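You operate a simulated robot arm through the tools that you are given. There is no shell and no other tool. Be economical: measure what you need, move in short steps, check, and stop when the job is done.

Carry out the task below with a simulated two-armed robot. There is one attempt and no reset: what you move stays moved.

Task
Empty the jug of yellow water into the tall tank and stir it.
Fine: crank till the tank shows one colour; put the jug back, shut the lid, spill nothing. Set down upright: jug.

Only the result counts: the job must be done as asked and must still hold three seconds after the hand-in. Knocking over, shifting, dropping, spilling or breaking anything else fails it. Lids that push on must go on centred and level and be pressed home; caps that screw on are set level and turned clockwise until they are tight.

Robot
Two 7-joint arms with two-finger grippers on one trunk, on a base that drives. Base frame: it is fixed to the floor where the robot stands at the start and does not move with it; the origin is under the middle of the robot, x ahead of it, y to its left, z up; the surface under the hand at the start is at about z = 800. Lengths are in mm, angles in degrees, forces in N, time in s.
The left shoulder is at the start at [26, 173, 1330], the right one opposite. With the tool pointing down near the work surface each hand reaches from about 100 to 660 mm from the robot's upright axis, wherever it stands, measured 20 degrees to its own side. Places, roughly: crank under the tall tank [400, 0, 800]; drawer of the tank bench [400, -300, 700]; folded yellow cloth (11x8x3 cm) [1100, 200, 800]; lid of the tall tank [500, 0, 1100]; tall tank [500, 0, 1000]. Payload 2.45 kg a hand.
Tool frame (each hand has its own): the origin (TCP) lies between the finger pads and is the grasp point; the fingertips stand 26 mm ahead of it; z points along the fingers, y is the line along which they close. The gripper opens to 96 mm. The gripper's body begins 69 mm behind the TCP.
Orientation is told as [roll, pitch, yaw] about the base's x, y, z axes, in that order, counted from this pose: with the fingers straight down and closing along the base's y, the tool's x points along the base's -x, its y along +y and its z along -z.

Tools
- The arms move only by the tool play_rows. It takes "left_plan", "right_plan" or both (then of equal length, played together; a hand with none holds still); each is a list of rows, each an object (a shift or turn left out is 0, a gripper value left out holds the last) with "claw": the closure, from 0 (fully open) to 1 (shut); "offset": the shift along the tool's x, y, z in units of 30 mm (1.0 is 30 mm), a list of three; "rot": the turn, a rotation vector about the tool's x, y, z in units of 6 degrees (1.0 is 6 degrees), a list of three. In form: [{"claw": claw, "offset": [x, y, z], "rot": [rx, ry, rz]}, ...]. A call has 1 to 8 rows; each row shifts and turns the commanded pose from where the row before left it, along the tool's axes as they then stand. A call with a number of a shift or a turn outside -1 to 1 is refused whole. Rows are played at 5 a second. More than 50 mm and 8.6 degrees between two rows, or a gripper value outside its range, and nothing of the call is played. A pose out of reach is approached as far as the arm can. The call stops where the force on the tool passes 90 N (or 10 N more than at its start, if that is more) or the arm is blocked; 0.2 s more then pass. The fingers move at their own pace and stop on an object; they squeeze with about 25 N. The grip force told is the motor's: it shows also when the fingers shut on nothing. Time passes only in rows, and 0.2 s behind the last, so rows that do not move let the fingers close. The reply holds the time, the measured pose of the TCP, the force on the tool along the base axes, the opening and the grip force, in the units named above and with some noise, with the torque about the TCP (base axes, N m) and any sound that the robot's microphone picked up.
- Cameras (640 x 400 px; columns grow to the right, rows downward): "scene" is now at [64.1, 15.7, 1799.5]; the picture's right is [-0.03, -1.00, 0.01], its down [-0.80, 0.02, -0.60] and it looks along [0.60, -0.03, -0.80] (base axes); focal length 258 px, centre (320, 200). "left" rides on the left gripper at [82, -3, -98] in its tool frame; the picture's right is [0.04, 1.00, 0.00], its down [-0.73, 0.03, -0.68] and it looks along [-0.68, 0.03, 0.73] (tool axes); focal length 256 px, centre (320, 200). "right" rides on the right gripper at [82, 3, -98] in its tool frame; the picture's right is [-0.04, 1.00, 0.00], its down [-0.73, -0.03, -0.68] and it looks along [-0.68, -0.03, 0.73] (tool axes); focal length 256 px, centre (320, 200). There is no depth. A picture from a camera that has moved, and an enlarged one, comes with that camera's place and axes in the base frame and with its lens.
- get_image(camera): a new picture of that camera. The clock stands still meanwhile.
- move_column(by): slides the trunk up (or, below 0, down) by that many mm; the arms and the scene camera ride with it, the base frame stays. It gives what a move gives, with no picture.
- roll_base(legs): drives the robot by 1 to 6 legs, each [ahead, left, turn to the left] in mm, mm and degrees, along the robot's own axes; the way and the turn of a leg run together, so that a leg with both is an arc; at most 1500 mm and 180 degrees a leg. The arms and the cameras ride along, it lands a little off, and it stops where it bumps. It gives what a move gives.
- pan_tilt(pan, tilt): turns the head with the scene camera to pan (to the left, within 120 degrees either way) and tilt (down, from -29 to 69), counted from straight ahead of the robot. It gives what a move gives.
- close_up(camera, box): a new picture of the part [left, top, right, bottom] of that camera's present view, enlarged. The clock stands still meanwhile.
- sign_off(): hands the job in; it is judged then, once.

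Go step by step. Nothing tells you exact positions but the pictures and the camera data: compare them with the known pose of the tool, close in by small moves and look again before you grip or let go. The budget is 120 turns and 88 pictures, counting those below and the enlarged ones. Unless the task says otherwise, let go and move clear before handing in.

The tools are called after "Call:" by a JSON object that holds its "op" and its "data". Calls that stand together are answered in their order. play_rows: Moves the arms, as the interface text tells. Its arguments: {"type":"object","properties":{"left_plan":{"type":"array"},"right_plan":{"type":"array"}},"required":[]} The other tools are called the same way: move_column (by) slides the trunk up or down; roll_base (legs) drives the base; pan_tilt (pan, tilt) turns the head that bears the scene camera; get_image (camera) takes a picture; close_up (camera, box) takes an enlarged picture of a part of a camera's view; sign_off () hands the job in.

At the start:

```text
t: 0.0
left_ee_pos: [550.0, 111.9, 1408.5]
left_tcp_rot: [0.3, 0.0, 0.0]
left_contact_force: [-0.1, -0.1, -0.2]
left_moment: [0.03, -0.01, 0.01]
left_opening: 95.8
left_grasp_force: 0.0
right_ee_pos: [462.9, -325.2, 1441.7]
right_tcp_rot: [0.3, 0.1, -0.1]
right_contact_force: [-0.1, -0.6, -0.2]
right_moment: [0.0, 0.03, 0.03]
right_opening: 95.8
right_grasp_force: 0.1
trunk travel left (down, up): [-500.0, 67.0]
robot x, y, heading: [3.2, 1.8, 0.1]
head pan, tilt: [-1.9, 52.8]
```

scene: 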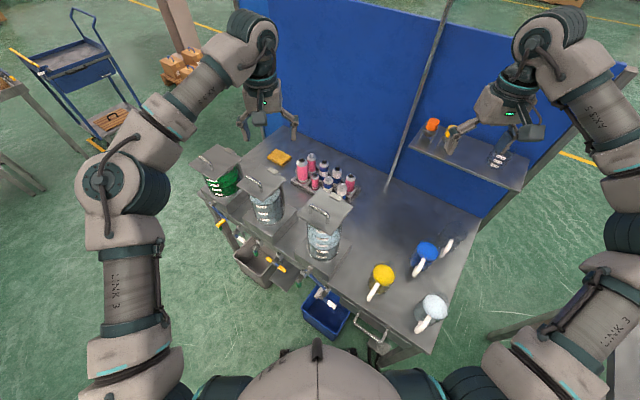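
right: 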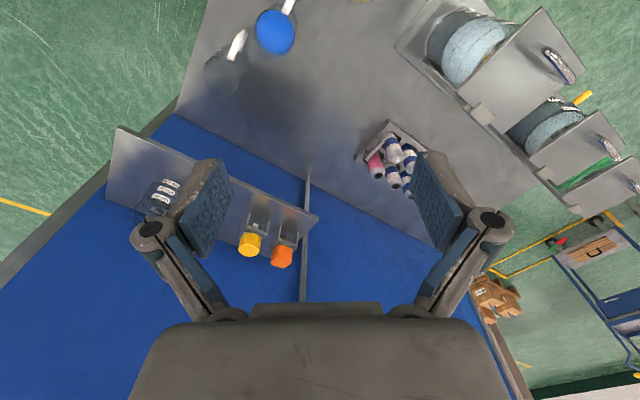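
left: 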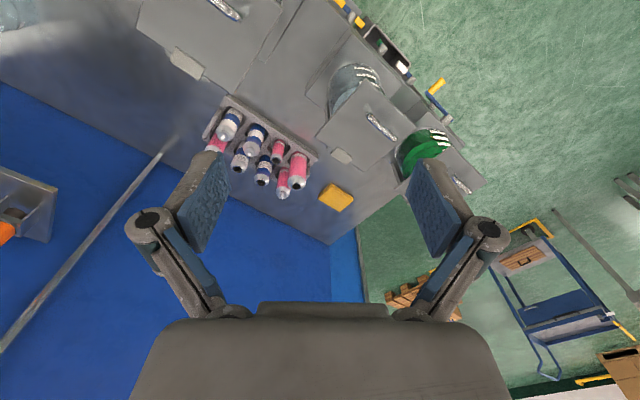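

I see a bench with three lidded tanks (the tall one nearest the centre) and jugs to its right: yellow, blue, white. I'll look closer at the tank and jugs first.

Call:
{"op": "close_up", "data": {"camera": "scene", "box": [240, 170, 400, 270]}}

Call:
{"op": "close_up", "data": {"camera": "scene", "box": [340, 220, 500, 340]}}

Call:
{"op": "close_up", "data": {"camera": "scene", "box": [200, 200, 400, 360]}}

```text
4.00 times, centred on (320, 220) of scene
camera zoom: at [64.1, 15.7, 1799.5], right [-0.03, -1.0, 0.01], down [-0.8, 0.02, -0.6], along [0.6, -0.03, -0.8], focal length 1031 px, centre (320, 120)
```

zoom: 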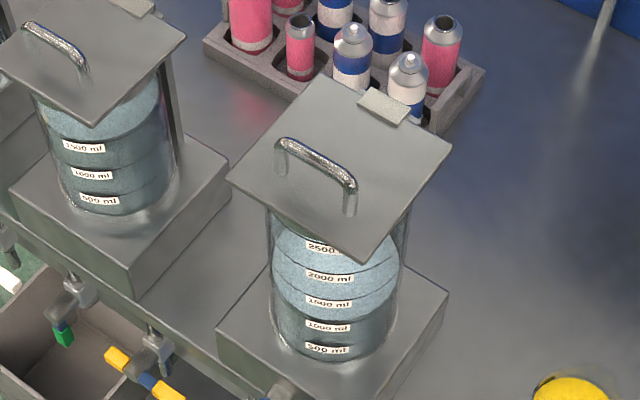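

```text
3.33 times, centred on (420, 280) of scene
camera zoom: at [64.1, 15.7, 1799.5], right [-0.03, -1.0, 0.01], down [-0.8, 0.02, -0.6], along [0.6, -0.03, -0.8], focal length 859 px, centre (-13, -67)
```

zoom: 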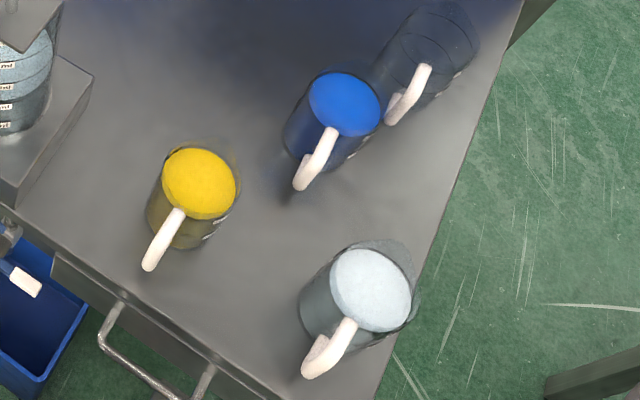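

```text
2.50 times, centred on (300, 280) of scene
camera zoom: at [64.1, 15.7, 1799.5], right [-0.03, -1.0, 0.01], down [-0.8, 0.02, -0.6], along [0.6, -0.03, -0.8], focal length 644 px, centre (370, 0)
```

zoom: 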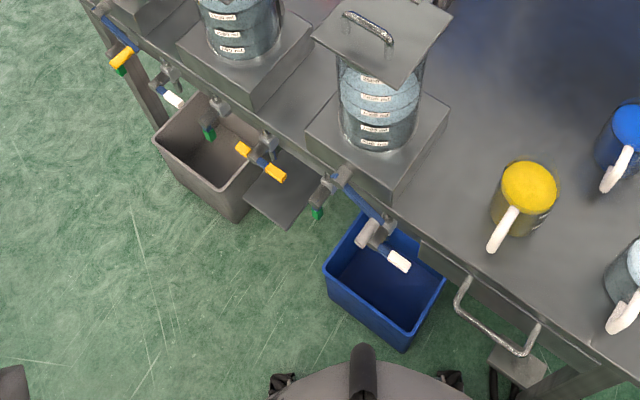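

The bench is turned about -38° to the robot, and the lid looks hinged at its far side. I'll look down at the floor in front of the robot before driving.

Call:
{"op": "pan_tilt", "data": {"pan": -10, "tilt": 69}}

Call:
{"op": "get_image", "data": {"camera": "scene"}}

```text
t: 0.8
left_ee_pos: [547.5, 146.4, 1408.3]
left_tcp_rot: [-0.9, -0.1, 0.2]
left_contact_force: [2.0, 2.6, -0.3]
left_moment: [-0.22, 0.14, -0.01]
left_opening: 96.0
left_grasp_force: 0.1
right_ee_pos: [458.8, -290.8, 1449.7]
right_tcp_rot: [-0.9, -0.2, 0.3]
right_contact_force: [-0.3, 1.4, 0.8]
right_moment: [-0.2, -0.01, 0.04]
right_opening: 96.3
right_grasp_force: 0.0
trunk travel left (down, up): [-500.0, 67.0]
robot x, y, heading: [-3.8, 5.7, 0.1]
head pan, tilt: [-10.0, 68.8]
```

```text
81 pictures are left
camera scene: at [45.3, 57.3, 1780.7], right [-0.17, -0.98, 0.04], down [-0.92, 0.15, -0.36], along [0.35, -0.09, -0.93], focal length 258 px, centre (320, 200)
```

scene: 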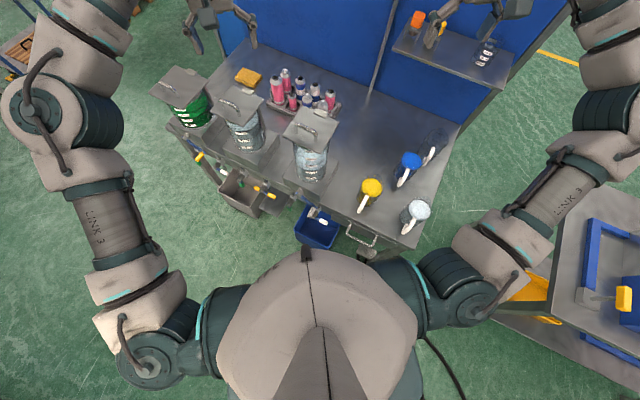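

The space to the left looks clear. I'll drive left, then turn square to the bench.

Call:
{"op": "roll_base", "data": {"legs": [[0, 158, 0], [0, 0, -38], [60, 73, 0]]}}

Call:
{"op": "pan_tilt", "data": {"pan": 0, "tilt": 55}}

Call:
{"op": "get_image", "data": {"camera": "scene"}}

```text
t: 2.1
left_ee_pos: [543.8, 287.6, 1422.4]
left_tcp_rot: [-2.1, -0.7, 10.2]
left_contact_force: [0.1, 3.4, 0.5]
left_moment: [-0.31, 0.02, -0.03]
left_opening: 96.1
left_grasp_force: 0.2
right_ee_pos: [456.1, -182.0, 1434.9]
right_tcp_rot: [-5.0, -0.1, 1.2]
right_contact_force: [-0.1, 3.3, 0.7]
right_moment: [-0.33, -0.04, -0.07]
right_opening: 95.9
right_grasp_force: 0.0
trunk travel left (down, up): [-500.0, 67.0]
robot x, y, heading: [9.9, 126.9, 1.4]
head pan, tilt: [-10.0, 68.8]
stopped in leg 1: the robot was blocked; the commanded pose is now the measured one
```

```text
t: 2.8
left_ee_pos: [524.2, 163.4, 1407.7]
left_tcp_rot: [1.9, -1.0, -0.9]
left_contact_force: [0.9, -3.2, 0.8]
left_moment: [0.25, -0.01, 0.03]
left_opening: 96.2
left_grasp_force: 0.0
right_ee_pos: [424.1, -215.6, 1424.6]
right_tcp_rot: [0.3, 0.2, 8.6]
right_contact_force: [0.6, -3.6, 0.4]
right_moment: [0.34, 0.07, 0.0]
right_opening: 96.1
right_grasp_force: 0.1
trunk travel left (down, up): [-500.0, 67.0]
robot x, y, heading: [-10.1, 120.5, 0.6]
head pan, tilt: [0.0, 55.0]
```

```text
80 pictures are left
camera scene: at [64.0, 14.1, 1794.4], right [0.01, -1.0, -0.06], down [-0.83, 0.03, -0.56], along [0.56, 0.06, -0.82], focal length 258 px, centre (320, 200)
```

scene: 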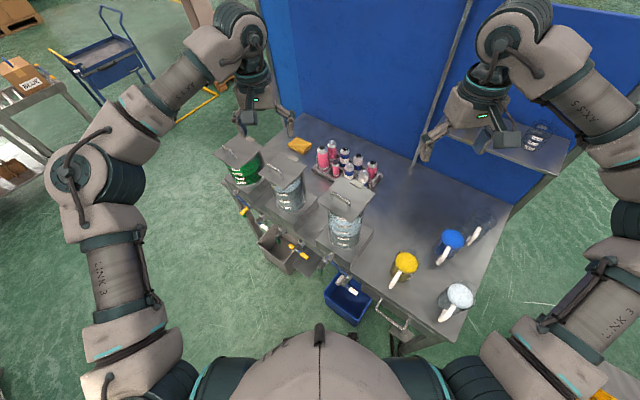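

The drive was blocked after about 120 mm. I'll check what was touched.

Call:
{"op": "get_image", "data": {"camera": "right"}}

Call:
{"op": "get_image", "data": {"camera": "left"}}

```text
79 pictures are left
camera right: at [343.7, -224.8, 1523.8], right [-0.11, 0.99, 0.01], down [0.73, 0.08, 0.68], along [0.67, 0.08, -0.74], focal length 256 px, centre (320, 200)
```

right: 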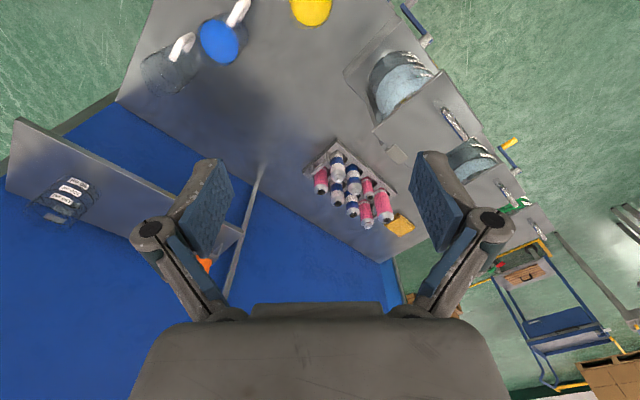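

```text
78 pictures are left
camera left: at [440.3, 157.6, 1506.2], right [-0.03, 1.0, 0.03], down [0.72, 0.0, 0.69], along [0.69, 0.04, -0.72], focal length 256 px, centre (320, 200)
```

left: 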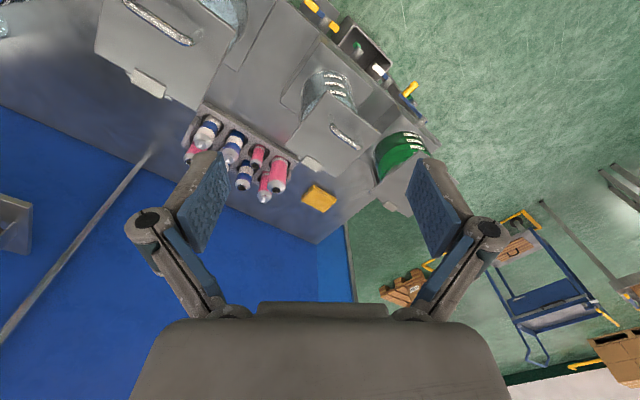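

The camera data show the whole robot rolled a few degrees: it seems to be rocking. I'll let it settle.

Call:
{"op": "play_rows", "data": {"left_plan": [{}, {}, {}, {}, {}, {}, {}, {}], "right_plan": [{}, {}, {}, {}, {}, {}, {}, {}]}}

Call:
{"op": "get_image", "data": {"camera": "scene"}}

```text
t: 3.1
left_ee_pos: [512.5, 377.9, 1406.3]
left_tcp_rot: [-5.1, -1.4, 1.7]
left_contact_force: [1.5, 1.4, -0.5]
left_moment: [-0.05, 0.21, -0.01]
left_opening: 96.1
left_grasp_force: 0.1
right_ee_pos: [422.5, -18.4, 1470.2]
right_tcp_rot: [-8.8, -0.4, 6.1]
right_contact_force: [-1.2, 1.0, 0.7]
right_moment: [-0.11, -0.11, 0.07]
right_opening: 96.0
right_grasp_force: 0.0
trunk travel left (down, up): [-500.0, 67.0]
robot x, y, heading: [-0.9, 139.1, 0.8]
head pan, tilt: [0.0, 55.0]
stopped in row 1 (left hand): the arm was blocked; the commanded pose is now the measured one
```

```text
77 pictures are left
camera scene: at [61.1, 277.3, 1794.1], right [0.02, -1.0, 0.08], down [-0.82, -0.06, -0.57], along [0.57, -0.05, -0.82], focal length 258 px, centre (320, 200)
```

scene: 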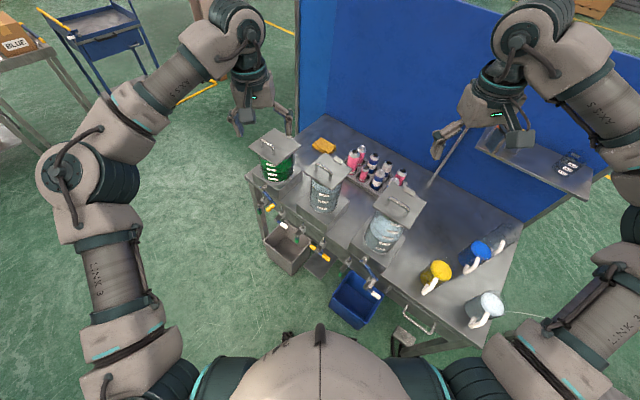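

The robot is swaying about ±5° and needs time to damp. I'll wait with empty rows.

Call:
{"op": "play_rows", "data": {"left_plan": [{}, {}, {}, {}, {}, {}, {}, {}]}}

Call:
{"op": "play_rows", "data": {"left_plan": [{}, {}, {}, {}, {}, {}, {}, {}]}}

Call:
{"op": "play_rows", "data": {"left_plan": [{}, {}, {}, {}, {}, {}, {}, {}]}}

```text
t: 3.6
left_ee_pos: [517.6, 108.3, 1422.4]
left_tcp_rot: [5.2, -2.2, 2.6]
left_contact_force: [-2.4, -3.9, -1.5]
left_moment: [0.37, -0.21, -0.03]
left_opening: 95.9
left_grasp_force: 0.1
right_ee_pos: [435.3, -285.9, 1409.8]
right_tcp_rot: [0.9, -1.2, 7.2]
right_contact_force: [-0.3, -1.4, -1.4]
right_moment: [0.16, 0.05, -0.04]
right_opening: 96.3
right_grasp_force: 0.0
trunk travel left (down, up): [-500.0, 67.0]
robot x, y, heading: [10.4, 121.0, 1.5]
head pan, tilt: [0.0, 55.0]
stopped in row 2 (right hand): the arm was blocked; the commanded pose is now the measured one
```

```text
t: 4.2
left_ee_pos: [507.2, 254.7, 1402.1]
left_tcp_rot: [-0.8, -2.2, -3.3]
left_contact_force: [0.3, 1.7, -6.6]
left_moment: [-0.15, -0.05, -0.01]
left_opening: 95.6
left_grasp_force: 0.0
right_ee_pos: [411.3, -80.6, 1449.6]
right_tcp_rot: [-5.7, 0.1, 9.3]
right_contact_force: [0.3, -1.0, -0.2]
right_moment: [-0.02, 0.06, 0.01]
right_opening: 96.0
right_grasp_force: 0.0
trunk travel left (down, up): [-500.0, 67.0]
robot x, y, heading: [18.6, 133.3, 0.7]
head pan, tilt: [0.0, 55.0]
stopped in row 2 (left hand): the arm was blocked; the commanded pose is now the measured one
```

```text
t: 4.5
left_ee_pos: [485.6, 398.4, 1410.9]
left_tcp_rot: [-6.4, -3.3, 2.5]
left_contact_force: [0.8, 1.6, 0.8]
left_moment: [-0.1, 0.15, 0.02]
left_opening: 96.1
left_grasp_force: 0.0
right_ee_pos: [389.7, 42.5, 1469.5]
right_tcp_rot: [-12.1, -0.1, 12.1]
right_contact_force: [-0.9, 0.6, 0.6]
right_moment: [-0.05, -0.12, 0.06]
right_opening: 95.9
right_grasp_force: 0.0
trunk travel left (down, up): [-500.0, 67.0]
robot x, y, heading: [4.0, 154.3, 1.5]
head pan, tilt: [0.0, 55.0]
stopped in row 1 (left hand): the arm was blocked; the commanded pose is now the measured one
```

The rows re-target the arms each time and feed the sway. I'll let time pass with the head tool instead, leaving the arms alone.

Call:
{"op": "pan_tilt", "data": {"pan": 0, "tilt": 56}}

Call:
{"op": "pan_tilt", "data": {"pan": 0, "tilt": 55}}

Call:
{"op": "pan_tilt", "data": {"pan": 0, "tilt": 56}}

Call:
{"op": "pan_tilt", "data": {"pan": 0, "tilt": 55}}

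```text
t: 5.1
left_ee_pos: [499.9, 236.5, 1422.5]
left_tcp_rot: [-0.2, -2.9, 0.7]
left_contact_force: [-1.4, -0.5, -0.2]
left_moment: [0.08, -0.16, -0.06]
left_opening: 96.2
left_grasp_force: 0.0
right_ee_pos: [404.4, -121.5, 1446.3]
right_tcp_rot: [-5.6, -0.5, 10.8]
right_contact_force: [-0.2, 0.0, 1.1]
right_moment: [0.01, 0.0, -0.03]
right_opening: 96.1
right_grasp_force: 0.1
trunk travel left (down, up): [-500.0, 67.0]
robot x, y, heading: [7.3, 134.9, 1.5]
head pan, tilt: [0.0, 56.0]
```

```text
t: 5.7
left_ee_pos: [490.7, 356.0, 1414.9]
left_tcp_rot: [-4.8, -3.0, 2.6]
left_contact_force: [0.7, 1.8, 0.6]
left_moment: [-0.15, 0.06, 0.01]
left_opening: 96.2
left_grasp_force: 0.2
right_ee_pos: [394.2, 4.7, 1461.6]
right_tcp_rot: [-11.1, 0.2, 12.6]
right_contact_force: [0.2, 0.8, 1.4]
right_moment: [-0.13, -0.05, 0.01]
right_opening: 95.8
right_grasp_force: 0.0
trunk travel left (down, up): [-500.0, 67.0]
robot x, y, heading: [5.9, 151.8, 1.5]
head pan, tilt: [0.0, 55.0]
```

```text
t: 6.3
left_ee_pos: [500.2, 267.9, 1418.3]
left_tcp_rot: [-0.7, -2.8, -1.4]
left_contact_force: [-0.6, -3.6, 1.0]
left_moment: [0.44, -0.05, 0.03]
left_opening: 96.2
left_grasp_force: 0.0
right_ee_pos: [403.5, -81.4, 1454.5]
right_tcp_rot: [-5.7, -0.3, 9.2]
right_contact_force: [0.7, -3.9, 0.5]
right_moment: [0.36, 0.03, 0.0]
right_opening: 95.7
right_grasp_force: 0.1
trunk travel left (down, up): [-500.0, 67.0]
robot x, y, heading: [9.0, 145.8, 1.0]
head pan, tilt: [0.0, 56.0]
```

```text
t: 6.9
left_ee_pos: [492.1, 322.0, 1417.8]
left_tcp_rot: [-3.9, -3.0, 3.7]
left_contact_force: [0.0, 4.2, 0.4]
left_moment: [-0.43, 0.02, -0.03]
left_opening: 96.3
left_grasp_force: 0.0
right_ee_pos: [393.5, -26.8, 1453.1]
right_tcp_rot: [-11.4, 0.5, 14.3]
right_contact_force: [-1.2, 4.7, 1.1]
right_moment: [-0.34, -0.08, 0.01]
right_opening: 95.9
right_grasp_force: 0.1
trunk travel left (down, up): [-500.0, 67.0]
robot x, y, heading: [5.5, 146.2, 1.3]
head pan, tilt: [0.0, 55.0]
```

It is damping out; I'll keep waiting.

Call:
{"op": "pan_tilt", "data": {"pan": 0, "tilt": 56}}

Call:
{"op": "pan_tilt", "data": {"pan": 0, "tilt": 55}}

Call:
{"op": "pan_tilt", "data": {"pan": 0, "tilt": 56}}

Call:
{"op": "pan_tilt", "data": {"pan": 0, "tilt": 55}}

Call:
{"op": "get_image", "data": {"camera": "scene"}}

```text
t: 7.5
left_ee_pos: [501.7, 288.0, 1410.4]
left_tcp_rot: [-1.3, -2.7, -2.8]
left_contact_force: [1.0, -7.0, -1.4]
left_moment: [0.64, 0.07, 0.08]
left_opening: 96.1
left_grasp_force: 0.1
right_ee_pos: [405.5, -57.0, 1456.6]
right_tcp_rot: [-6.5, -0.2, 8.4]
right_contact_force: [-0.4, -5.6, -2.9]
right_moment: [0.45, -0.17, 0.06]
right_opening: 95.9
right_grasp_force: 0.2
trunk travel left (down, up): [-500.0, 67.0]
robot x, y, heading: [18.7, 148.6, 0.5]
head pan, tilt: [0.0, 56.0]
```

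```text
t: 8.1
left_ee_pos: [489.3, 301.1, 1418.1]
left_tcp_rot: [-3.0, -3.0, 3.7]
left_contact_force: [1.5, 1.6, -1.4]
left_moment: [-0.16, 0.07, 0.0]
left_opening: 95.8
left_grasp_force: 0.1
right_ee_pos: [389.5, -49.4, 1446.6]
right_tcp_rot: [-10.8, 0.6, 14.3]
right_contact_force: [-1.6, 1.8, -5.0]
right_moment: [-0.2, -0.23, -0.02]
right_opening: 96.1
right_grasp_force: 0.1
trunk travel left (down, up): [-500.0, 67.0]
robot x, y, heading: [0.8, 143.9, 1.1]
head pan, tilt: [0.0, 55.0]
```

```text
t: 8.8
left_ee_pos: [507.2, 306.0, 1407.5]
left_tcp_rot: [-2.0, -2.7, -2.6]
left_contact_force: [1.3, -1.7, -3.1]
left_moment: [0.2, 0.08, 0.06]
left_opening: 96.1
left_grasp_force: 0.1
right_ee_pos: [408.3, -36.5, 1458.3]
right_tcp_rot: [-7.4, -0.2, 8.6]
right_contact_force: [-0.1, -1.8, -0.5]
right_moment: [0.16, -0.05, 0.06]
right_opening: 96.1
right_grasp_force: 0.2
trunk travel left (down, up): [-500.0, 67.0]
robot x, y, heading: [25.6, 151.2, 0.6]
head pan, tilt: [0.0, 56.0]
```

```text
t: 9.4
left_ee_pos: [484.7, 281.0, 1417.6]
left_tcp_rot: [-2.4, -2.9, 2.9]
left_contact_force: [0.2, -0.8, -5.4]
left_moment: [0.07, -0.1, -0.04]
left_opening: 95.9
left_grasp_force: 0.1
right_ee_pos: [384.1, -69.6, 1443.3]
right_tcp_rot: [-9.8, 0.4, 13.6]
right_contact_force: [-1.1, 0.0, -1.1]
right_moment: [0.02, -0.02, -0.01]
right_opening: 95.7
right_grasp_force: 0.0
trunk travel left (down, up): [-500.0, 67.0]
robot x, y, heading: [1.3, 140.9, 0.6]
head pan, tilt: [0.0, 55.0]
```

```text
76 pictures are left
camera scene: at [57.1, 196.2, 1793.9], right [0.02, -1.0, 0.03], down [-0.82, -0.03, -0.57], along [0.57, -0.01, -0.82], focal length 258 px, centre (320, 200)
```

scene: 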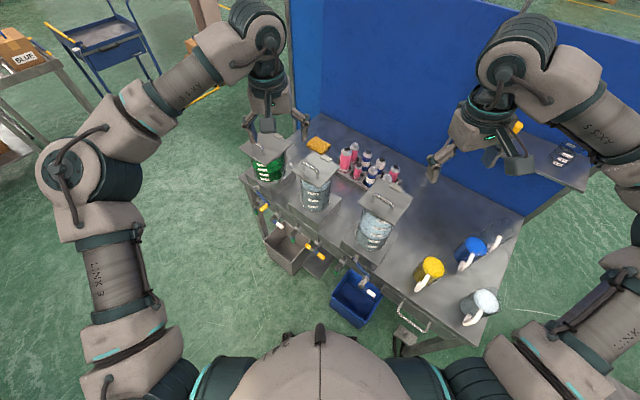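

Still a residual rocking. I'll hold the head still and see how it decays.

Call:
{"op": "pan_tilt", "data": {"pan": 0, "tilt": 55}}

Call:
{"op": "play_rows", "data": {"left_plan": [{}, {}, {}, {}, {}, {}, {}, {}]}}

Call:
{"op": "play_rows", "data": {"left_plan": [{}, {}, {}, {}, {}, {}, {}, {}]}}

```text
t: 10.0
left_ee_pos: [514.2, 313.2, 1408.3]
left_tcp_rot: [-2.4, -2.7, -2.6]
left_contact_force: [2.6, -0.8, -0.2]
left_moment: [0.07, 0.21, 0.03]
left_opening: 95.8
left_grasp_force: 0.1
right_ee_pos: [412.1, -29.9, 1459.3]
right_tcp_rot: [-8.1, -0.1, 8.6]
right_contact_force: [0.5, -0.1, 1.0]
right_moment: [0.05, 0.01, 0.03]
right_opening: 95.7
right_grasp_force: 0.1
trunk travel left (down, up): [-500.0, 67.0]
robot x, y, heading: [25.3, 153.8, 0.0]
head pan, tilt: [0.0, 55.0]
```

```text
t: 10.6
left_ee_pos: [473.7, 159.7, 1426.4]
left_tcp_rot: [1.9, -3.6, 3.0]
left_contact_force: [-2.3, -4.8, 0.0]
left_moment: [0.48, -0.27, 0.01]
left_opening: 96.1
left_grasp_force: 0.2
right_ee_pos: [367.6, -187.2, 1421.1]
right_tcp_rot: [-6.5, -0.5, 13.7]
right_contact_force: [-0.4, -2.7, 0.9]
right_moment: [0.38, -0.01, -0.05]
right_opening: 95.7
right_grasp_force: 0.1
trunk travel left (down, up): [-500.0, 67.0]
robot x, y, heading: [-9.6, 140.8, -0.2]
head pan, tilt: [0.0, 55.0]
stopped in row 3 (right hand): the arm was blocked; the commanded pose is now the measured one
```

```text
t: 11.2
left_ee_pos: [470.5, 301.0, 1402.7]
left_tcp_rot: [-2.6, -3.9, -5.5]
left_contact_force: [2.8, 3.1, 0.1]
left_moment: [-0.29, 0.23, -0.02]
left_opening: 95.8
left_grasp_force: 0.0
right_ee_pos: [363.4, -8.5, 1457.4]
right_tcp_rot: [-9.2, 0.1, 9.3]
right_contact_force: [0.6, 1.8, 1.7]
right_moment: [-0.19, 0.08, 0.02]
right_opening: 95.9
right_grasp_force: 0.0
trunk travel left (down, up): [-500.0, 67.0]
robot x, y, heading: [7.9, 148.9, -1.0]
head pan, tilt: [0.0, 55.0]
stopped in row 2 (left hand): the arm was blocked; the commanded pose is now the measured one
```

Arm rows feed the sway; holding the joints still damps it. I'll wait with unchanged head commands.

Call:
{"op": "pan_tilt", "data": {"pan": 0, "tilt": 55}}

Call:
{"op": "pan_tilt", "data": {"pan": 0, "tilt": 55}}

Call:
{"op": "pan_tilt", "data": {"pan": 0, "tilt": 55}}

Call:
{"op": "pan_tilt", "data": {"pan": 0, "tilt": 55}}

Call:
{"op": "pan_tilt", "data": {"pan": 0, "tilt": 55}}

Call:
{"op": "pan_tilt", "data": {"pan": 0, "tilt": 55}}

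Call:
{"op": "pan_tilt", "data": {"pan": 0, "tilt": 55}}

Call:
{"op": "pan_tilt", "data": {"pan": 0, "tilt": 55}}

```text
t: 11.8
left_ee_pos: [457.2, 230.7, 1421.4]
left_tcp_rot: [-1.0, -4.2, -0.6]
left_contact_force: [-1.4, 0.3, -1.1]
left_moment: [0.03, -0.1, 0.0]
left_opening: 95.8
left_grasp_force: 0.1
right_ee_pos: [344.7, -85.1, 1439.4]
right_tcp_rot: [-9.9, 0.4, 13.9]
right_contact_force: [0.9, -0.6, 2.0]
right_moment: [0.08, 0.11, -0.02]
right_opening: 95.8
right_grasp_force: 0.1
trunk travel left (down, up): [-500.0, 67.0]
robot x, y, heading: [-5.2, 142.7, -0.4]
head pan, tilt: [0.0, 55.0]
```

```text
t: 12.4
left_ee_pos: [480.3, 305.7, 1410.7]
left_tcp_rot: [-2.9, -3.9, -4.3]
left_contact_force: [2.1, -0.1, 2.8]
left_moment: [-0.01, 0.24, 0.01]
left_opening: 95.9
left_grasp_force: 0.1
right_ee_pos: [367.3, -5.2, 1457.3]
right_tcp_rot: [-10.0, 0.3, 10.3]
right_contact_force: [1.1, -1.2, 1.8]
right_moment: [0.12, 0.1, 0.01]
right_opening: 96.0
right_grasp_force: 0.1
trunk travel left (down, up): [-500.0, 67.0]
robot x, y, heading: [11.5, 158.4, -1.6]
head pan, tilt: [0.0, 55.0]
```

```text
t: 13.0
left_ee_pos: [451.9, 221.4, 1420.7]
left_tcp_rot: [-0.7, -4.2, -1.0]
left_contact_force: [-1.4, 0.9, 0.9]
left_moment: [0.02, -0.17, -0.04]
left_opening: 95.9
left_grasp_force: 0.0
right_ee_pos: [337.6, -91.9, 1438.2]
right_tcp_rot: [-9.5, 0.1, 13.4]
right_contact_force: [1.1, 0.2, 1.5]
right_moment: [0.08, 0.08, -0.04]
right_opening: 95.7
right_grasp_force: 0.2
trunk travel left (down, up): [-500.0, 67.0]
robot x, y, heading: [-14.2, 140.2, -1.1]
head pan, tilt: [0.0, 55.0]
```

```text
t: 13.6
left_ee_pos: [489.6, 307.4, 1412.0]
left_tcp_rot: [-3.0, -3.8, -4.4]
left_contact_force: [3.8, 0.0, 4.2]
left_moment: [0.01, 0.29, 0.0]
left_opening: 95.7
left_grasp_force: 0.0
right_ee_pos: [376.1, -2.6, 1457.4]
right_tcp_rot: [-10.1, 0.7, 10.2]
right_contact_force: [1.4, -2.2, 1.4]
right_moment: [0.18, 0.18, -0.02]
right_opening: 96.1
right_grasp_force: 0.0
trunk travel left (down, up): [-500.0, 67.0]
robot x, y, heading: [16.2, 161.7, -1.8]
head pan, tilt: [0.0, 55.0]
```

```text
t: 14.2
left_ee_pos: [443.1, 212.7, 1421.9]
left_tcp_rot: [-0.5, -4.2, -1.8]
left_contact_force: [-2.9, 0.0, 0.1]
left_moment: [0.02, -0.26, 0.0]
left_opening: 95.4
left_grasp_force: 0.1
right_ee_pos: [326.0, -103.6, 1440.1]
right_tcp_rot: [-9.1, -0.1, 12.4]
right_contact_force: [-1.0, -0.1, 0.9]
right_moment: [0.08, 0.04, -0.01]
right_opening: 95.7
right_grasp_force: 0.1
trunk travel left (down, up): [-500.0, 67.0]
robot x, y, heading: [-21.8, 143.9, -1.7]
head pan, tilt: [0.0, 55.0]
```

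```text
t: 14.8
left_ee_pos: [506.7, 304.0, 1410.1]
left_tcp_rot: [-3.1, -3.7, -5.3]
left_contact_force: [2.7, -1.0, 2.1]
left_moment: [0.12, 0.33, 0.0]
left_opening: 96.1
left_grasp_force: 0.0
right_ee_pos: [387.6, -1.7, 1456.4]
right_tcp_rot: [-10.7, 0.9, 9.8]
right_contact_force: [2.9, -1.2, 0.5]
right_moment: [0.08, 0.18, -0.03]
right_opening: 95.9
right_grasp_force: 0.1
trunk travel left (down, up): [-500.0, 67.0]
robot x, y, heading: [26.8, 164.1, -2.4]
head pan, tilt: [0.0, 55.0]
```

```text
t: 15.4
left_ee_pos: [430.6, 199.6, 1424.7]
left_tcp_rot: [-0.4, -4.4, -3.0]
left_contact_force: [-2.8, -0.9, 1.1]
left_moment: [0.08, -0.27, -0.02]
left_opening: 95.6
left_grasp_force: 0.1
right_ee_pos: [308.6, -115.7, 1442.4]
right_tcp_rot: [-8.5, -0.3, 11.2]
right_contact_force: [-0.5, -0.4, 3.9]
right_moment: [0.09, -0.08, -0.03]
right_opening: 95.8
right_grasp_force: 0.2
trunk travel left (down, up): [-500.0, 67.0]
robot x, y, heading: [-32.3, 140.1, -2.7]
head pan, tilt: [0.0, 55.0]
```

```text
t: 16.0
left_ee_pos: [542.0, 291.7, 1409.1]
left_tcp_rot: [-3.4, -3.2, -6.5]
left_contact_force: [3.0, 0.5, 1.8]
left_moment: [-0.05, 0.26, 0.05]
left_opening: 96.2
left_grasp_force: 0.0
right_ee_pos: [415.0, -7.8, 1454.7]
right_tcp_rot: [-11.1, 1.6, 8.7]
right_contact_force: [1.0, 4.2, -0.9]
right_moment: [-0.36, 0.12, 0.01]
right_opening: 96.1
right_grasp_force: 0.1
trunk travel left (down, up): [-500.0, 67.0]
robot x, y, heading: [41.2, 162.1, -4.2]
head pan, tilt: [0.0, 55.0]
```

The sway is growing on its own, so I'll back away from the bench for safety and then lower the trunk to steady the robot.

Call:
{"op": "roll_base", "data": {"legs": [[-300, 0, 0]]}}

Call:
{"op": "move_column", "data": {"by": -150}}

```text
t: 17.1
left_ee_pos: [477.4, 76.5, 1418.6]
left_tcp_rot: [2.3, -3.4, -8.4]
left_contact_force: [-1.8, -2.2, 0.1]
left_moment: [0.32, -0.27, 0.02]
left_opening: 95.9
left_grasp_force: 0.0
right_ee_pos: [331.3, -209.7, 1423.0]
right_tcp_rot: [-7.4, 0.7, 7.7]
right_contact_force: [-0.4, 1.1, -0.3]
right_moment: [0.0, 0.0, -0.04]
right_opening: 96.1
right_grasp_force: 0.1
trunk travel left (down, up): [-500.0, 67.0]
robot x, y, heading: [-0.7, 122.7, -7.5]
head pan, tilt: [0.0, 55.0]
stopped in leg 1: the robot was blocked; the commanded pose is now the measured one
```

```text
t: 17.4
left_ee_pos: [469.4, 261.6, 1421.2]
left_tcp_rot: [-5.5, -6.0, -7.6]
left_contact_force: [1.8, 2.6, 1.7]
left_moment: [-0.2, 0.25, -0.03]
left_opening: 96.0
left_grasp_force: 0.0
right_ee_pos: [313.1, -13.8, 1457.1]
right_tcp_rot: [-16.0, 0.2, 7.8]
right_contact_force: [-1.2, 1.5, 0.7]
right_moment: [-0.14, -0.12, 0.06]
right_opening: 95.8
right_grasp_force: 0.1
trunk travel left (down, up): [-498.0, 69.0]
robot x, y, heading: [16.1, 138.5, -8.1]
head pan, tilt: [0.0, 55.0]
stopped: the arm was blocked; the commanded pose is now the measured one
```

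Backing up was blocked too. I need to see what surrounds the robot base.

Call:
{"op": "pan_tilt", "data": {"pan": 110, "tilt": 60}}

Call:
{"op": "get_image", "data": {"camera": "scene"}}

Call:
{"op": "pan_tilt", "data": {"pan": -110, "tilt": 60}}

Call:
{"op": "get_image", "data": {"camera": "scene"}}

```text
t: 19.3
left_ee_pos: [466.2, 112.1, 1425.2]
left_tcp_rot: [0.7, -5.2, -10.9]
left_contact_force: [-1.5, -2.4, 0.5]
left_moment: [0.28, -0.16, 0.07]
left_opening: 95.8
left_grasp_force: 0.0
right_ee_pos: [314.5, -158.5, 1439.2]
right_tcp_rot: [-9.1, -0.3, 5.4]
right_contact_force: [0.3, -1.1, 1.1]
right_moment: [0.22, 0.04, -0.06]
right_opening: 95.9
right_grasp_force: 0.0
trunk travel left (down, up): [-498.0, 69.0]
robot x, y, heading: [15.9, 121.3, -8.4]
head pan, tilt: [110.0, 60.0]
```

```text
75 pictures are left
camera scene: at [-14.2, 62.8, 1792.3], right [0.98, 0.2, 0.02], down [0.17, -0.81, -0.56], along [-0.1, 0.55, -0.83], focal length 258 px, centre (320, 200)
```

scene: 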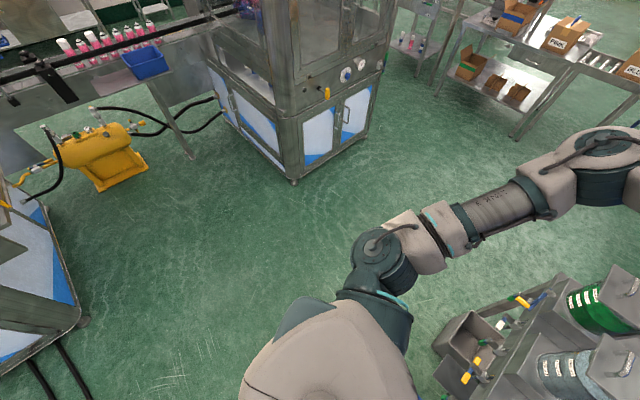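

```text
t: 22.4
left_ee_pos: [437.0, 81.5, 1432.1]
left_tcp_rot: [1.4, -6.1, -9.7]
left_contact_force: [-6.2, -3.6, -0.3]
left_moment: [0.32, -0.64, -0.07]
left_opening: 95.9
left_grasp_force: 0.1
right_ee_pos: [283.8, -192.2, 1432.3]
right_tcp_rot: [-9.5, -1.2, 6.9]
right_contact_force: [-0.4, -3.0, 3.6]
right_moment: [0.42, 0.01, -0.02]
right_opening: 96.0
right_grasp_force: 0.1
trunk travel left (down, up): [-498.0, 69.0]
robot x, y, heading: [9.4, 116.8, -8.5]
head pan, tilt: [-110.0, 60.0]
```

```text
74 pictures are left
camera scene: at [-56.6, 26.6, 1786.8], right [-0.88, 0.48, 0.0], down [0.42, 0.77, -0.48], along [-0.23, -0.42, -0.88], focal length 258 px, centre (320, 200)
```

scene: 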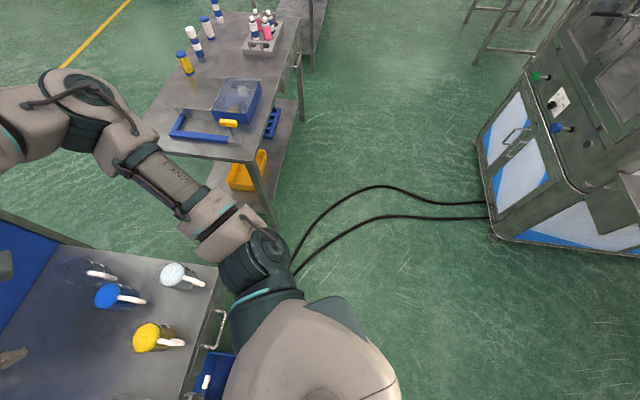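

The floor around is clear, so the stops come from the sway itself. I'll bring the head forward and check how it settles with longer waits.

Call:
{"op": "pan_tilt", "data": {"pan": 0, "tilt": 55}}

Call:
{"op": "pan_tilt", "data": {"pan": 60, "tilt": 55}}

Call:
{"op": "pan_tilt", "data": {"pan": 0, "tilt": 55}}

Call:
{"op": "move_column", "data": {"by": -20}}

```text
t: 24.3
left_ee_pos: [506.0, 273.8, 1406.2]
left_tcp_rot: [-6.1, -4.6, -8.6]
left_contact_force: [4.2, 1.4, -1.4]
left_moment: [-0.14, 0.33, 0.0]
left_opening: 95.7
left_grasp_force: 0.0
right_ee_pos: [344.3, 3.2, 1447.0]
right_tcp_rot: [-16.4, 1.8, 6.3]
right_contact_force: [0.7, -0.2, -1.1]
right_moment: [0.01, 0.02, 0.03]
right_opening: 95.9
right_grasp_force: 0.1
trunk travel left (down, up): [-498.0, 69.0]
robot x, y, heading: [20.2, 153.5, -9.7]
head pan, tilt: [0.0, 55.0]
```

```text
t: 25.6
left_ee_pos: [494.8, 280.6, 1405.9]
left_tcp_rot: [-5.7, -5.2, -10.4]
left_contact_force: [0.6, 2.0, -0.1]
left_moment: [-0.09, 0.15, -0.02]
left_opening: 95.3
left_grasp_force: 0.1
right_ee_pos: [329.0, 11.0, 1446.2]
right_tcp_rot: [-16.6, 0.9, 5.3]
right_contact_force: [1.6, 1.2, -1.8]
right_moment: [-0.09, 0.07, 0.05]
right_opening: 96.0
right_grasp_force: 0.0
trunk travel left (down, up): [-498.0, 69.0]
robot x, y, heading: [18.0, 169.7, -11.0]
head pan, tilt: [60.0, 55.0]
```

```text
t: 26.9
left_ee_pos: [498.0, 288.7, 1407.2]
left_tcp_rot: [-6.5, -4.9, -9.3]
left_contact_force: [1.4, 3.4, 0.2]
left_moment: [-0.24, 0.2, 0.01]
left_opening: 95.5
left_grasp_force: 0.1
right_ee_pos: [333.4, 17.5, 1449.4]
right_tcp_rot: [-17.0, 1.6, 6.1]
right_contact_force: [-0.5, 1.0, -2.7]
right_moment: [-0.12, -0.07, 0.05]
right_opening: 95.6
right_grasp_force: 0.0
trunk travel left (down, up): [-498.0, 69.0]
robot x, y, heading: [12.8, 158.8, -10.4]
head pan, tilt: [0.0, 55.0]
```

```text
t: 27.3
left_ee_pos: [394.9, 68.8, 1421.8]
left_tcp_rot: [0.6, -7.0, -7.8]
left_contact_force: [-0.3, -5.3, -10.1]
left_moment: [0.47, -0.19, 0.01]
left_opening: 95.9
left_grasp_force: 0.1
right_ee_pos: [196.1, -181.6, 1401.5]
right_tcp_rot: [-16.1, 0.4, 8.8]
right_contact_force: [-1.6, -4.4, -6.1]
right_moment: [0.27, -0.18, 0.11]
right_opening: 95.8
right_grasp_force: 0.1
trunk travel left (down, up): [-491.0, 75.0]
robot x, y, heading: [-50.3, 147.3, -14.5]
head pan, tilt: [0.0, 55.0]
stopped: the arm was blocked; the commanded pose is now the measured one
```

The column move set it swinging again. I'll sample the sway at varied intervals to see if it decays by itself.

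Call:
{"op": "pan_tilt", "data": {"pan": 90, "tilt": 55}}

Call:
{"op": "pan_tilt", "data": {"pan": -30, "tilt": 55}}

Call:
{"op": "pan_tilt", "data": {"pan": -10, "tilt": 55}}

Call:
{"op": "pan_tilt", "data": {"pan": 0, "tilt": 55}}

Call:
{"op": "pan_tilt", "data": {"pan": 0, "tilt": 55}}

Call:
{"op": "get_image", "data": {"camera": "scene"}}

```text
t: 29.0
left_ee_pos: [470.3, -64.5, 1423.0]
left_tcp_rot: [3.8, -5.1, -15.6]
left_contact_force: [0.0, 4.2, 0.4]
left_moment: [-0.39, -0.04, -0.01]
left_opening: 96.1
left_grasp_force: 0.1
right_ee_pos: [270.3, -301.6, 1401.6]
right_tcp_rot: [-9.4, 0.1, 1.4]
right_contact_force: [1.1, 2.0, -0.7]
right_moment: [-0.12, 0.09, -0.04]
right_opening: 95.9
right_grasp_force: 0.1
trunk travel left (down, up): [-491.0, 75.0]
robot x, y, heading: [36.5, 116.2, -17.1]
head pan, tilt: [90.0, 55.0]
```

```text
t: 31.0
left_ee_pos: [386.5, 210.9, 1444.9]
left_tcp_rot: [-4.6, -8.6, -9.6]
left_contact_force: [-0.9, -1.3, 2.9]
left_moment: [0.21, 0.01, 0.04]
left_opening: 96.0
left_grasp_force: 0.1
right_ee_pos: [202.1, -28.0, 1449.4]
right_tcp_rot: [-20.6, -1.2, 9.1]
right_contact_force: [2.4, 3.2, 2.3]
right_moment: [-0.23, 0.12, 0.01]
right_opening: 96.0
right_grasp_force: 0.1
trunk travel left (down, up): [-491.0, 75.0]
robot x, y, heading: [-21.2, 153.3, -14.2]
head pan, tilt: [-30.0, 55.0]
```

```text
t: 31.8
left_ee_pos: [502.7, -68.7, 1420.0]
left_tcp_rot: [-0.4, -4.3, -21.4]
left_contact_force: [-0.7, -4.5, -0.4]
left_moment: [0.37, -0.04, 0.04]
left_opening: 96.1
left_grasp_force: 0.1
right_ee_pos: [282.6, -264.5, 1416.7]
right_tcp_rot: [-9.2, 0.5, -2.9]
right_contact_force: [-2.6, -2.5, 0.2]
right_moment: [0.32, -0.23, 0.04]
right_opening: 96.3
right_grasp_force: 0.1
trunk travel left (down, up): [-491.0, 75.0]
robot x, y, heading: [87.1, 99.2, -22.3]
head pan, tilt: [-10.0, 55.0]
```

```text
t: 32.5
left_ee_pos: [344.8, 128.2, 1446.3]
left_tcp_rot: [-2.5, -9.6, -10.0]
left_contact_force: [1.2, 5.0, 1.6]
left_moment: [-0.47, 0.04, -0.1]
left_opening: 96.0
left_grasp_force: 0.2
right_ee_pos: [129.2, -113.9, 1431.2]
right_tcp_rot: [-20.6, -0.8, 5.6]
right_contact_force: [1.8, 3.8, 2.8]
right_moment: [-0.18, 0.21, -0.11]
right_opening: 96.3
right_grasp_force: 0.0
trunk travel left (down, up): [-491.0, 75.0]
robot x, y, heading: [-70.3, 146.9, -17.9]
head pan, tilt: [0.0, 55.0]
```

```text
t: 33.1
left_ee_pos: [476.5, -65.3, 1418.8]
left_tcp_rot: [1.7, -3.7, -18.3]
left_contact_force: [1.1, -4.0, 0.1]
left_moment: [0.4, -0.02, 0.06]
left_opening: 96.2
left_grasp_force: 0.0
right_ee_pos: [275.5, -277.5, 1411.6]
right_tcp_rot: [-6.5, 0.4, 0.5]
right_contact_force: [-1.8, -3.1, -0.8]
right_moment: [0.24, -0.09, 0.02]
right_opening: 96.1
right_grasp_force: 0.1
trunk travel left (down, up): [-491.0, 75.0]
robot x, y, heading: [51.7, 119.7, -18.2]
head pan, tilt: [0.0, 55.0]
```

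```text
73 pictures are left
camera scene: at [102.3, -73.4, 1788.3], right [-0.32, -0.94, -0.09], down [-0.78, 0.32, -0.54], along [0.54, -0.1, -0.83], focal length 258 px, centre (320, 200)
```

scene: 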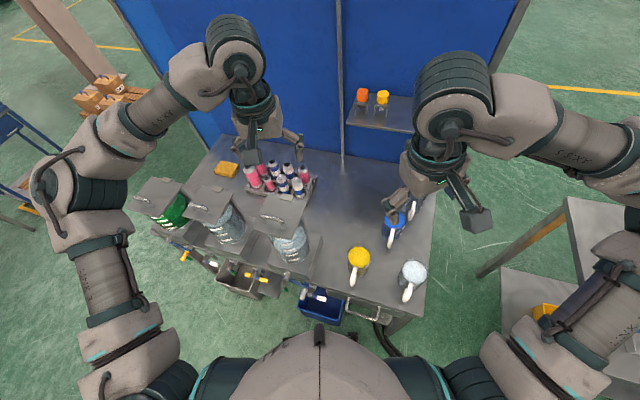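

The base itself is oscillating ±80 mm and growing. Lowering the centre of mass is the best remedy; I'll issue column moves repeatedly.

Call:
{"op": "move_column", "data": {"by": -120}}

Call:
{"op": "move_column", "data": {"by": -100}}

Call:
{"op": "move_column", "data": {"by": -80}}

```text
t: 33.4
left_ee_pos: [544.8, 154.0, 1413.3]
left_tcp_rot: [-8.0, -5.9, -18.1]
left_contact_force: [5.9, 3.3, 2.8]
left_moment: [-0.23, 0.55, -0.08]
left_opening: 96.2
left_grasp_force: 0.0
right_ee_pos: [324.6, -50.7, 1439.5]
right_tcp_rot: [-18.8, 1.2, -1.0]
right_contact_force: [-0.1, -0.5, -0.5]
right_moment: [-0.07, 0.02, 0.08]
right_opening: 95.8
right_grasp_force: 0.0
trunk travel left (down, up): [-488.0, 79.0]
robot x, y, heading: [91.0, 116.3, -21.2]
head pan, tilt: [0.0, 55.0]
stopped: the arm was blocked; the commanded pose is now the measured one
```

```text
t: 34.0
left_ee_pos: [455.1, -89.8, 1405.0]
left_tcp_rot: [2.1, -6.7, -17.3]
left_contact_force: [-7.7, -3.0, -1.6]
left_moment: [0.35, -0.73, -0.03]
left_opening: 95.9
left_grasp_force: 0.1
right_ee_pos: [235.2, -273.7, 1376.3]
right_tcp_rot: [-11.9, -1.1, 1.7]
right_contact_force: [-1.2, -3.2, 0.8]
right_moment: [0.35, -0.04, -0.01]
right_opening: 95.9
right_grasp_force: 0.1
trunk travel left (down, up): [-470.0, 96.0]
robot x, y, heading: [80.0, 100.0, -22.2]
head pan, tilt: [0.0, 55.0]
stopped: the arm was blocked; the commanded pose is now the measured one
```

```text
t: 34.5
left_ee_pos: [507.8, 83.6, 1359.7]
left_tcp_rot: [-5.0, -5.8, -21.8]
left_contact_force: [4.7, 1.1, 1.5]
left_moment: [-0.17, 0.44, -0.02]
left_opening: 95.9
left_grasp_force: 0.0
right_ee_pos: [299.4, -104.9, 1384.3]
right_tcp_rot: [-12.9, 0.3, -5.5]
right_contact_force: [1.3, 1.1, -0.1]
right_moment: [-0.09, 0.13, 0.05]
right_opening: 96.0
right_grasp_force: 0.1
trunk travel left (down, up): [-445.0, 122.0]
robot x, y, heading: [78.7, 113.4, -21.9]
head pan, tilt: [0.0, 55.0]
stopped: the arm was blocked; the commanded pose is now the measured one
```

The trunk is coming down (55 mm so far). Now I'll try backing off, in a couple of attempts.

Call:
{"op": "roll_base", "data": {"legs": [[-200, 0, 0]]}}

Call:
{"op": "roll_base", "data": {"legs": [[-200, 0, 0]]}}

Call:
{"op": "roll_base", "data": {"legs": [[-200, 0, 0]]}}

```text
t: 35.5
left_ee_pos: [444.3, 20.6, 1371.6]
left_tcp_rot: [-0.8, -7.0, -17.7]
left_contact_force: [-1.3, -5.9, -2.2]
left_moment: [0.5, -0.18, 0.05]
left_opening: 96.2
left_grasp_force: 0.1
right_ee_pos: [245.9, -168.1, 1369.7]
right_tcp_rot: [-11.8, -0.5, -0.8]
right_contact_force: [-1.1, -2.9, -2.3]
right_moment: [0.26, -0.21, 0.05]
right_opening: 95.9
right_grasp_force: 0.2
trunk travel left (down, up): [-445.0, 122.0]
robot x, y, heading: [60.1, 106.8, -19.1]
head pan, tilt: [0.0, 55.0]
stopped in leg 1: the robot was blocked; the commanded pose is now the measured one
```

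```text
t: 36.3
left_ee_pos: [420.7, -14.7, 1380.3]
left_tcp_rot: [1.0, -7.5, -13.8]
left_contact_force: [-2.9, -1.4, -1.2]
left_moment: [0.15, -0.27, 0.02]
left_opening: 95.8
left_grasp_force: 0.0
right_ee_pos: [214.8, -207.1, 1355.5]
right_tcp_rot: [-12.6, -0.5, 2.6]
right_contact_force: [0.3, -1.4, 0.2]
right_moment: [0.18, 0.03, -0.02]
right_opening: 95.9
right_grasp_force: 0.0
trunk travel left (down, up): [-445.0, 122.0]
robot x, y, heading: [49.9, 110.1, -18.2]
head pan, tilt: [0.0, 55.0]
stopped in leg 1: the robot was blocked; the commanded pose is now the measured one
```

```text
t: 37.2
left_ee_pos: [418.3, 27.5, 1377.1]
left_tcp_rot: [-0.1, -7.7, -15.0]
left_contact_force: [-0.6, -1.4, -2.5]
left_moment: [0.12, -0.1, -0.01]
left_opening: 95.9
left_grasp_force: 0.0
right_ee_pos: [203.6, -156.2, 1356.5]
right_tcp_rot: [-14.0, 0.1, 0.3]
right_contact_force: [0.6, -2.3, 1.1]
right_moment: [0.29, 0.09, 0.0]
right_opening: 96.1
right_grasp_force: 0.0
trunk travel left (down, up): [-445.0, 122.0]
robot x, y, heading: [44.6, 138.8, -20.5]
head pan, tilt: [0.0, 55.0]
stopped in leg 1: the robot was blocked; the commanded pose is now the measured one
```

Backward driving barely moves. I'll test a small turn toward the wanted heading, which is needed anyway.

Call:
{"op": "roll_base", "data": {"legs": [[0, 0, -8]]}}

Call:
{"op": "roll_base", "data": {"legs": [[-30, 0, 0]]}}

Call:
{"op": "move_column", "data": {"by": -60}}

Call:
{"op": "move_column", "data": {"by": -40}}

```text
t: 38.3
left_ee_pos: [387.1, 28.8, 1384.6]
left_tcp_rot: [-0.6, -9.1, -20.3]
left_contact_force: [-0.4, -1.1, -1.2]
left_moment: [0.13, -0.1, 0.03]
left_opening: 96.2
left_grasp_force: 0.1
right_ee_pos: [152.8, -134.2, 1362.6]
right_tcp_rot: [-14.6, -1.0, -6.2]
right_contact_force: [0.9, -1.2, 0.2]
right_moment: [0.17, 0.05, -0.03]
right_opening: 96.1
right_grasp_force: 0.0
trunk travel left (down, up): [-445.0, 122.0]
robot x, y, heading: [42.6, 148.4, -26.6]
head pan, tilt: [0.0, 55.0]
stopped in leg 1: the robot was blocked; the commanded pose is now the measured one
```

```text
t: 39.3
left_ee_pos: [368.2, 75.8, 1383.0]
left_tcp_rot: [-1.0, -9.3, -19.0]
left_contact_force: [-1.0, -2.2, -1.3]
left_moment: [0.2, -0.2, 0.03]
left_opening: 95.8
left_grasp_force: 0.1
right_ee_pos: [134.8, -89.0, 1360.7]
right_tcp_rot: [-15.5, -0.6, -6.3]
right_contact_force: [0.7, 0.3, 0.1]
right_moment: [0.07, 0.09, -0.03]
right_opening: 95.9
right_grasp_force: 0.1
trunk travel left (down, up): [-445.0, 122.0]
robot x, y, heading: [17.9, 171.7, -26.5]
head pan, tilt: [0.0, 55.0]
stopped in leg 1: the robot was blocked; the commanded pose is now the measured one
```

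```text
t: 40.0
left_ee_pos: [428.0, 253.6, 1322.8]
left_tcp_rot: [-8.3, -8.3, -18.1]
left_contact_force: [2.2, 2.3, 1.4]
left_moment: [-0.14, 0.21, 0.01]
left_opening: 95.8
left_grasp_force: 0.1
right_ee_pos: [195.7, 76.7, 1341.7]
right_tcp_rot: [-19.6, 0.4, -8.5]
right_contact_force: [0.2, 0.7, -1.6]
right_moment: [-0.05, -0.07, 0.09]
right_opening: 96.0
right_grasp_force: 0.1
trunk travel left (down, up): [-407.0, 160.0]
robot x, y, heading: [10.2, 190.7, -25.9]
head pan, tilt: [0.0, 55.0]
stopped: the arm was blocked; the commanded pose is now the measured one
```

```text
t: 40.5
left_ee_pos: [317.1, 44.9, 1326.8]
left_tcp_rot: [1.3, -10.5, -18.3]
left_contact_force: [-2.6, -0.8, -1.3]
left_moment: [0.07, -0.24, -0.02]
left_opening: 96.1
left_grasp_force: 0.0
right_ee_pos: [83.7, -130.2, 1292.9]
right_tcp_rot: [-12.2, -2.4, -7.3]
right_contact_force: [-0.3, -1.2, 2.2]
right_moment: [0.26, 0.01, -0.02]
right_opening: 95.7
right_grasp_force: 0.0
trunk travel left (down, up): [-386.0, 181.0]
robot x, y, heading: [1.5, 173.0, -25.9]
head pan, tilt: [0.0, 55.0]
stopped: the arm was blocked; the commanded pose is now the measured one
```

Small legs do work (the turn and the 30 mm back took effect). I'll continue in small legs: turning and backing off.

Call:
{"op": "roll_base", "data": {"legs": [[-40, 0, 0]]}}

Call:
{"op": "roll_base", "data": {"legs": [[0, 0, -6]]}}

Call:
{"op": "roll_base", "data": {"legs": [[-40, 0, 0]]}}

Call:
{"op": "roll_base", "data": {"legs": [[0, 0, -6]]}}

Call:
{"op": "get_image", "data": {"camera": "scene"}}

```text
t: 41.4
left_ee_pos: [344.1, 102.9, 1318.9]
left_tcp_rot: [-1.0, -10.5, -19.0]
left_contact_force: [-0.8, -1.6, -2.5]
left_moment: [0.18, -0.09, -0.02]
left_opening: 96.0
left_grasp_force: 0.1
right_ee_pos: [99.2, -57.7, 1295.3]
right_tcp_rot: [-16.0, -1.7, -10.1]
right_contact_force: [0.5, -1.0, -0.4]
right_moment: [0.07, 0.02, -0.02]
right_opening: 95.7
right_grasp_force: 0.0
trunk travel left (down, up): [-386.0, 181.0]
robot x, y, heading: [7.1, 192.7, -28.7]
head pan, tilt: [0.0, 55.0]
stopped in leg 1: the robot was blocked; the commanded pose is now the measured one
```

```text
t: 42.5
left_ee_pos: [296.1, 69.2, 1323.5]
left_tcp_rot: [0.6, -11.9, -26.2]
left_contact_force: [-1.6, -0.1, -1.0]
left_moment: [0.03, -0.13, 0.0]
left_opening: 96.1
left_grasp_force: 0.1
right_ee_pos: [42.0, -71.3, 1298.3]
right_tcp_rot: [-13.6, -3.6, -19.1]
right_contact_force: [-0.3, -2.9, 1.4]
right_moment: [0.29, 0.01, -0.01]
right_opening: 95.9
right_grasp_force: 0.1
trunk travel left (down, up): [-386.0, 181.0]
robot x, y, heading: [6.6, 194.7, -34.5]
head pan, tilt: [0.0, 55.0]
stopped in leg 1: the robot was blocked; the commanded pose is now the measured one
```

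```text
t: 43.5
left_ee_pos: [294.3, 105.3, 1317.3]
left_tcp_rot: [-0.1, -11.6, -25.6]
left_contact_force: [-0.7, -1.9, -1.0]
left_moment: [0.15, -0.07, 0.03]
left_opening: 96.0
left_grasp_force: 0.0
right_ee_pos: [36.3, -27.8, 1292.1]
right_tcp_rot: [-15.4, -3.3, -20.3]
right_contact_force: [0.4, -1.2, 0.8]
right_moment: [0.16, 0.04, -0.05]
right_opening: 95.8
right_grasp_force: 0.1
trunk travel left (down, up): [-386.0, 181.0]
robot x, y, heading: [-8.3, 226.2, -35.9]
head pan, tilt: [0.0, 55.0]
stopped in leg 1: the robot was blocked; the commanded pose is now the measured one
```

```text
t: 44.5
left_ee_pos: [259.2, 98.8, 1318.4]
left_tcp_rot: [0.8, -12.9, -31.2]
left_contact_force: [-3.6, -1.8, -2.3]
left_moment: [0.15, -0.38, 0.02]
left_opening: 96.0
left_grasp_force: 0.0
right_ee_pos: [-5.6, -14.0, 1295.0]
right_tcp_rot: [-14.3, -4.8, -27.7]
right_contact_force: [0.7, -2.3, 1.3]
right_moment: [0.26, 0.03, -0.03]
right_opening: 95.9
right_grasp_force: 0.0
trunk travel left (down, up): [-386.0, 181.0]
robot x, y, heading: [-8.1, 234.9, -41.3]
head pan, tilt: [0.0, 55.0]
stopped in leg 1: the robot was blocked; the commanded pose is now the measured one
```

```text
72 pictures are left
camera scene: at [43.0, 177.6, 1682.7], right [-0.66, -0.75, -0.01], down [-0.62, 0.54, -0.57], along [0.43, -0.37, -0.82], focal length 258 px, centre (320, 200)
```

scene: 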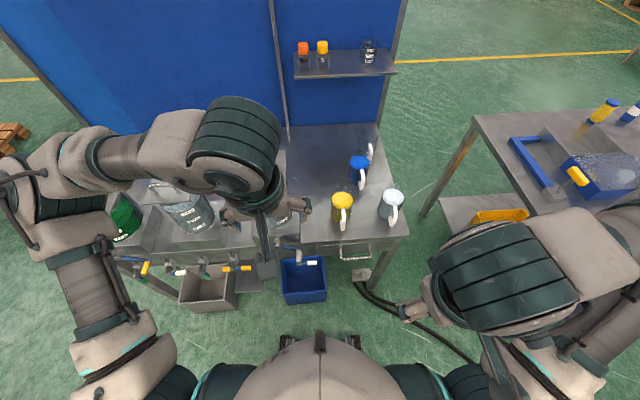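

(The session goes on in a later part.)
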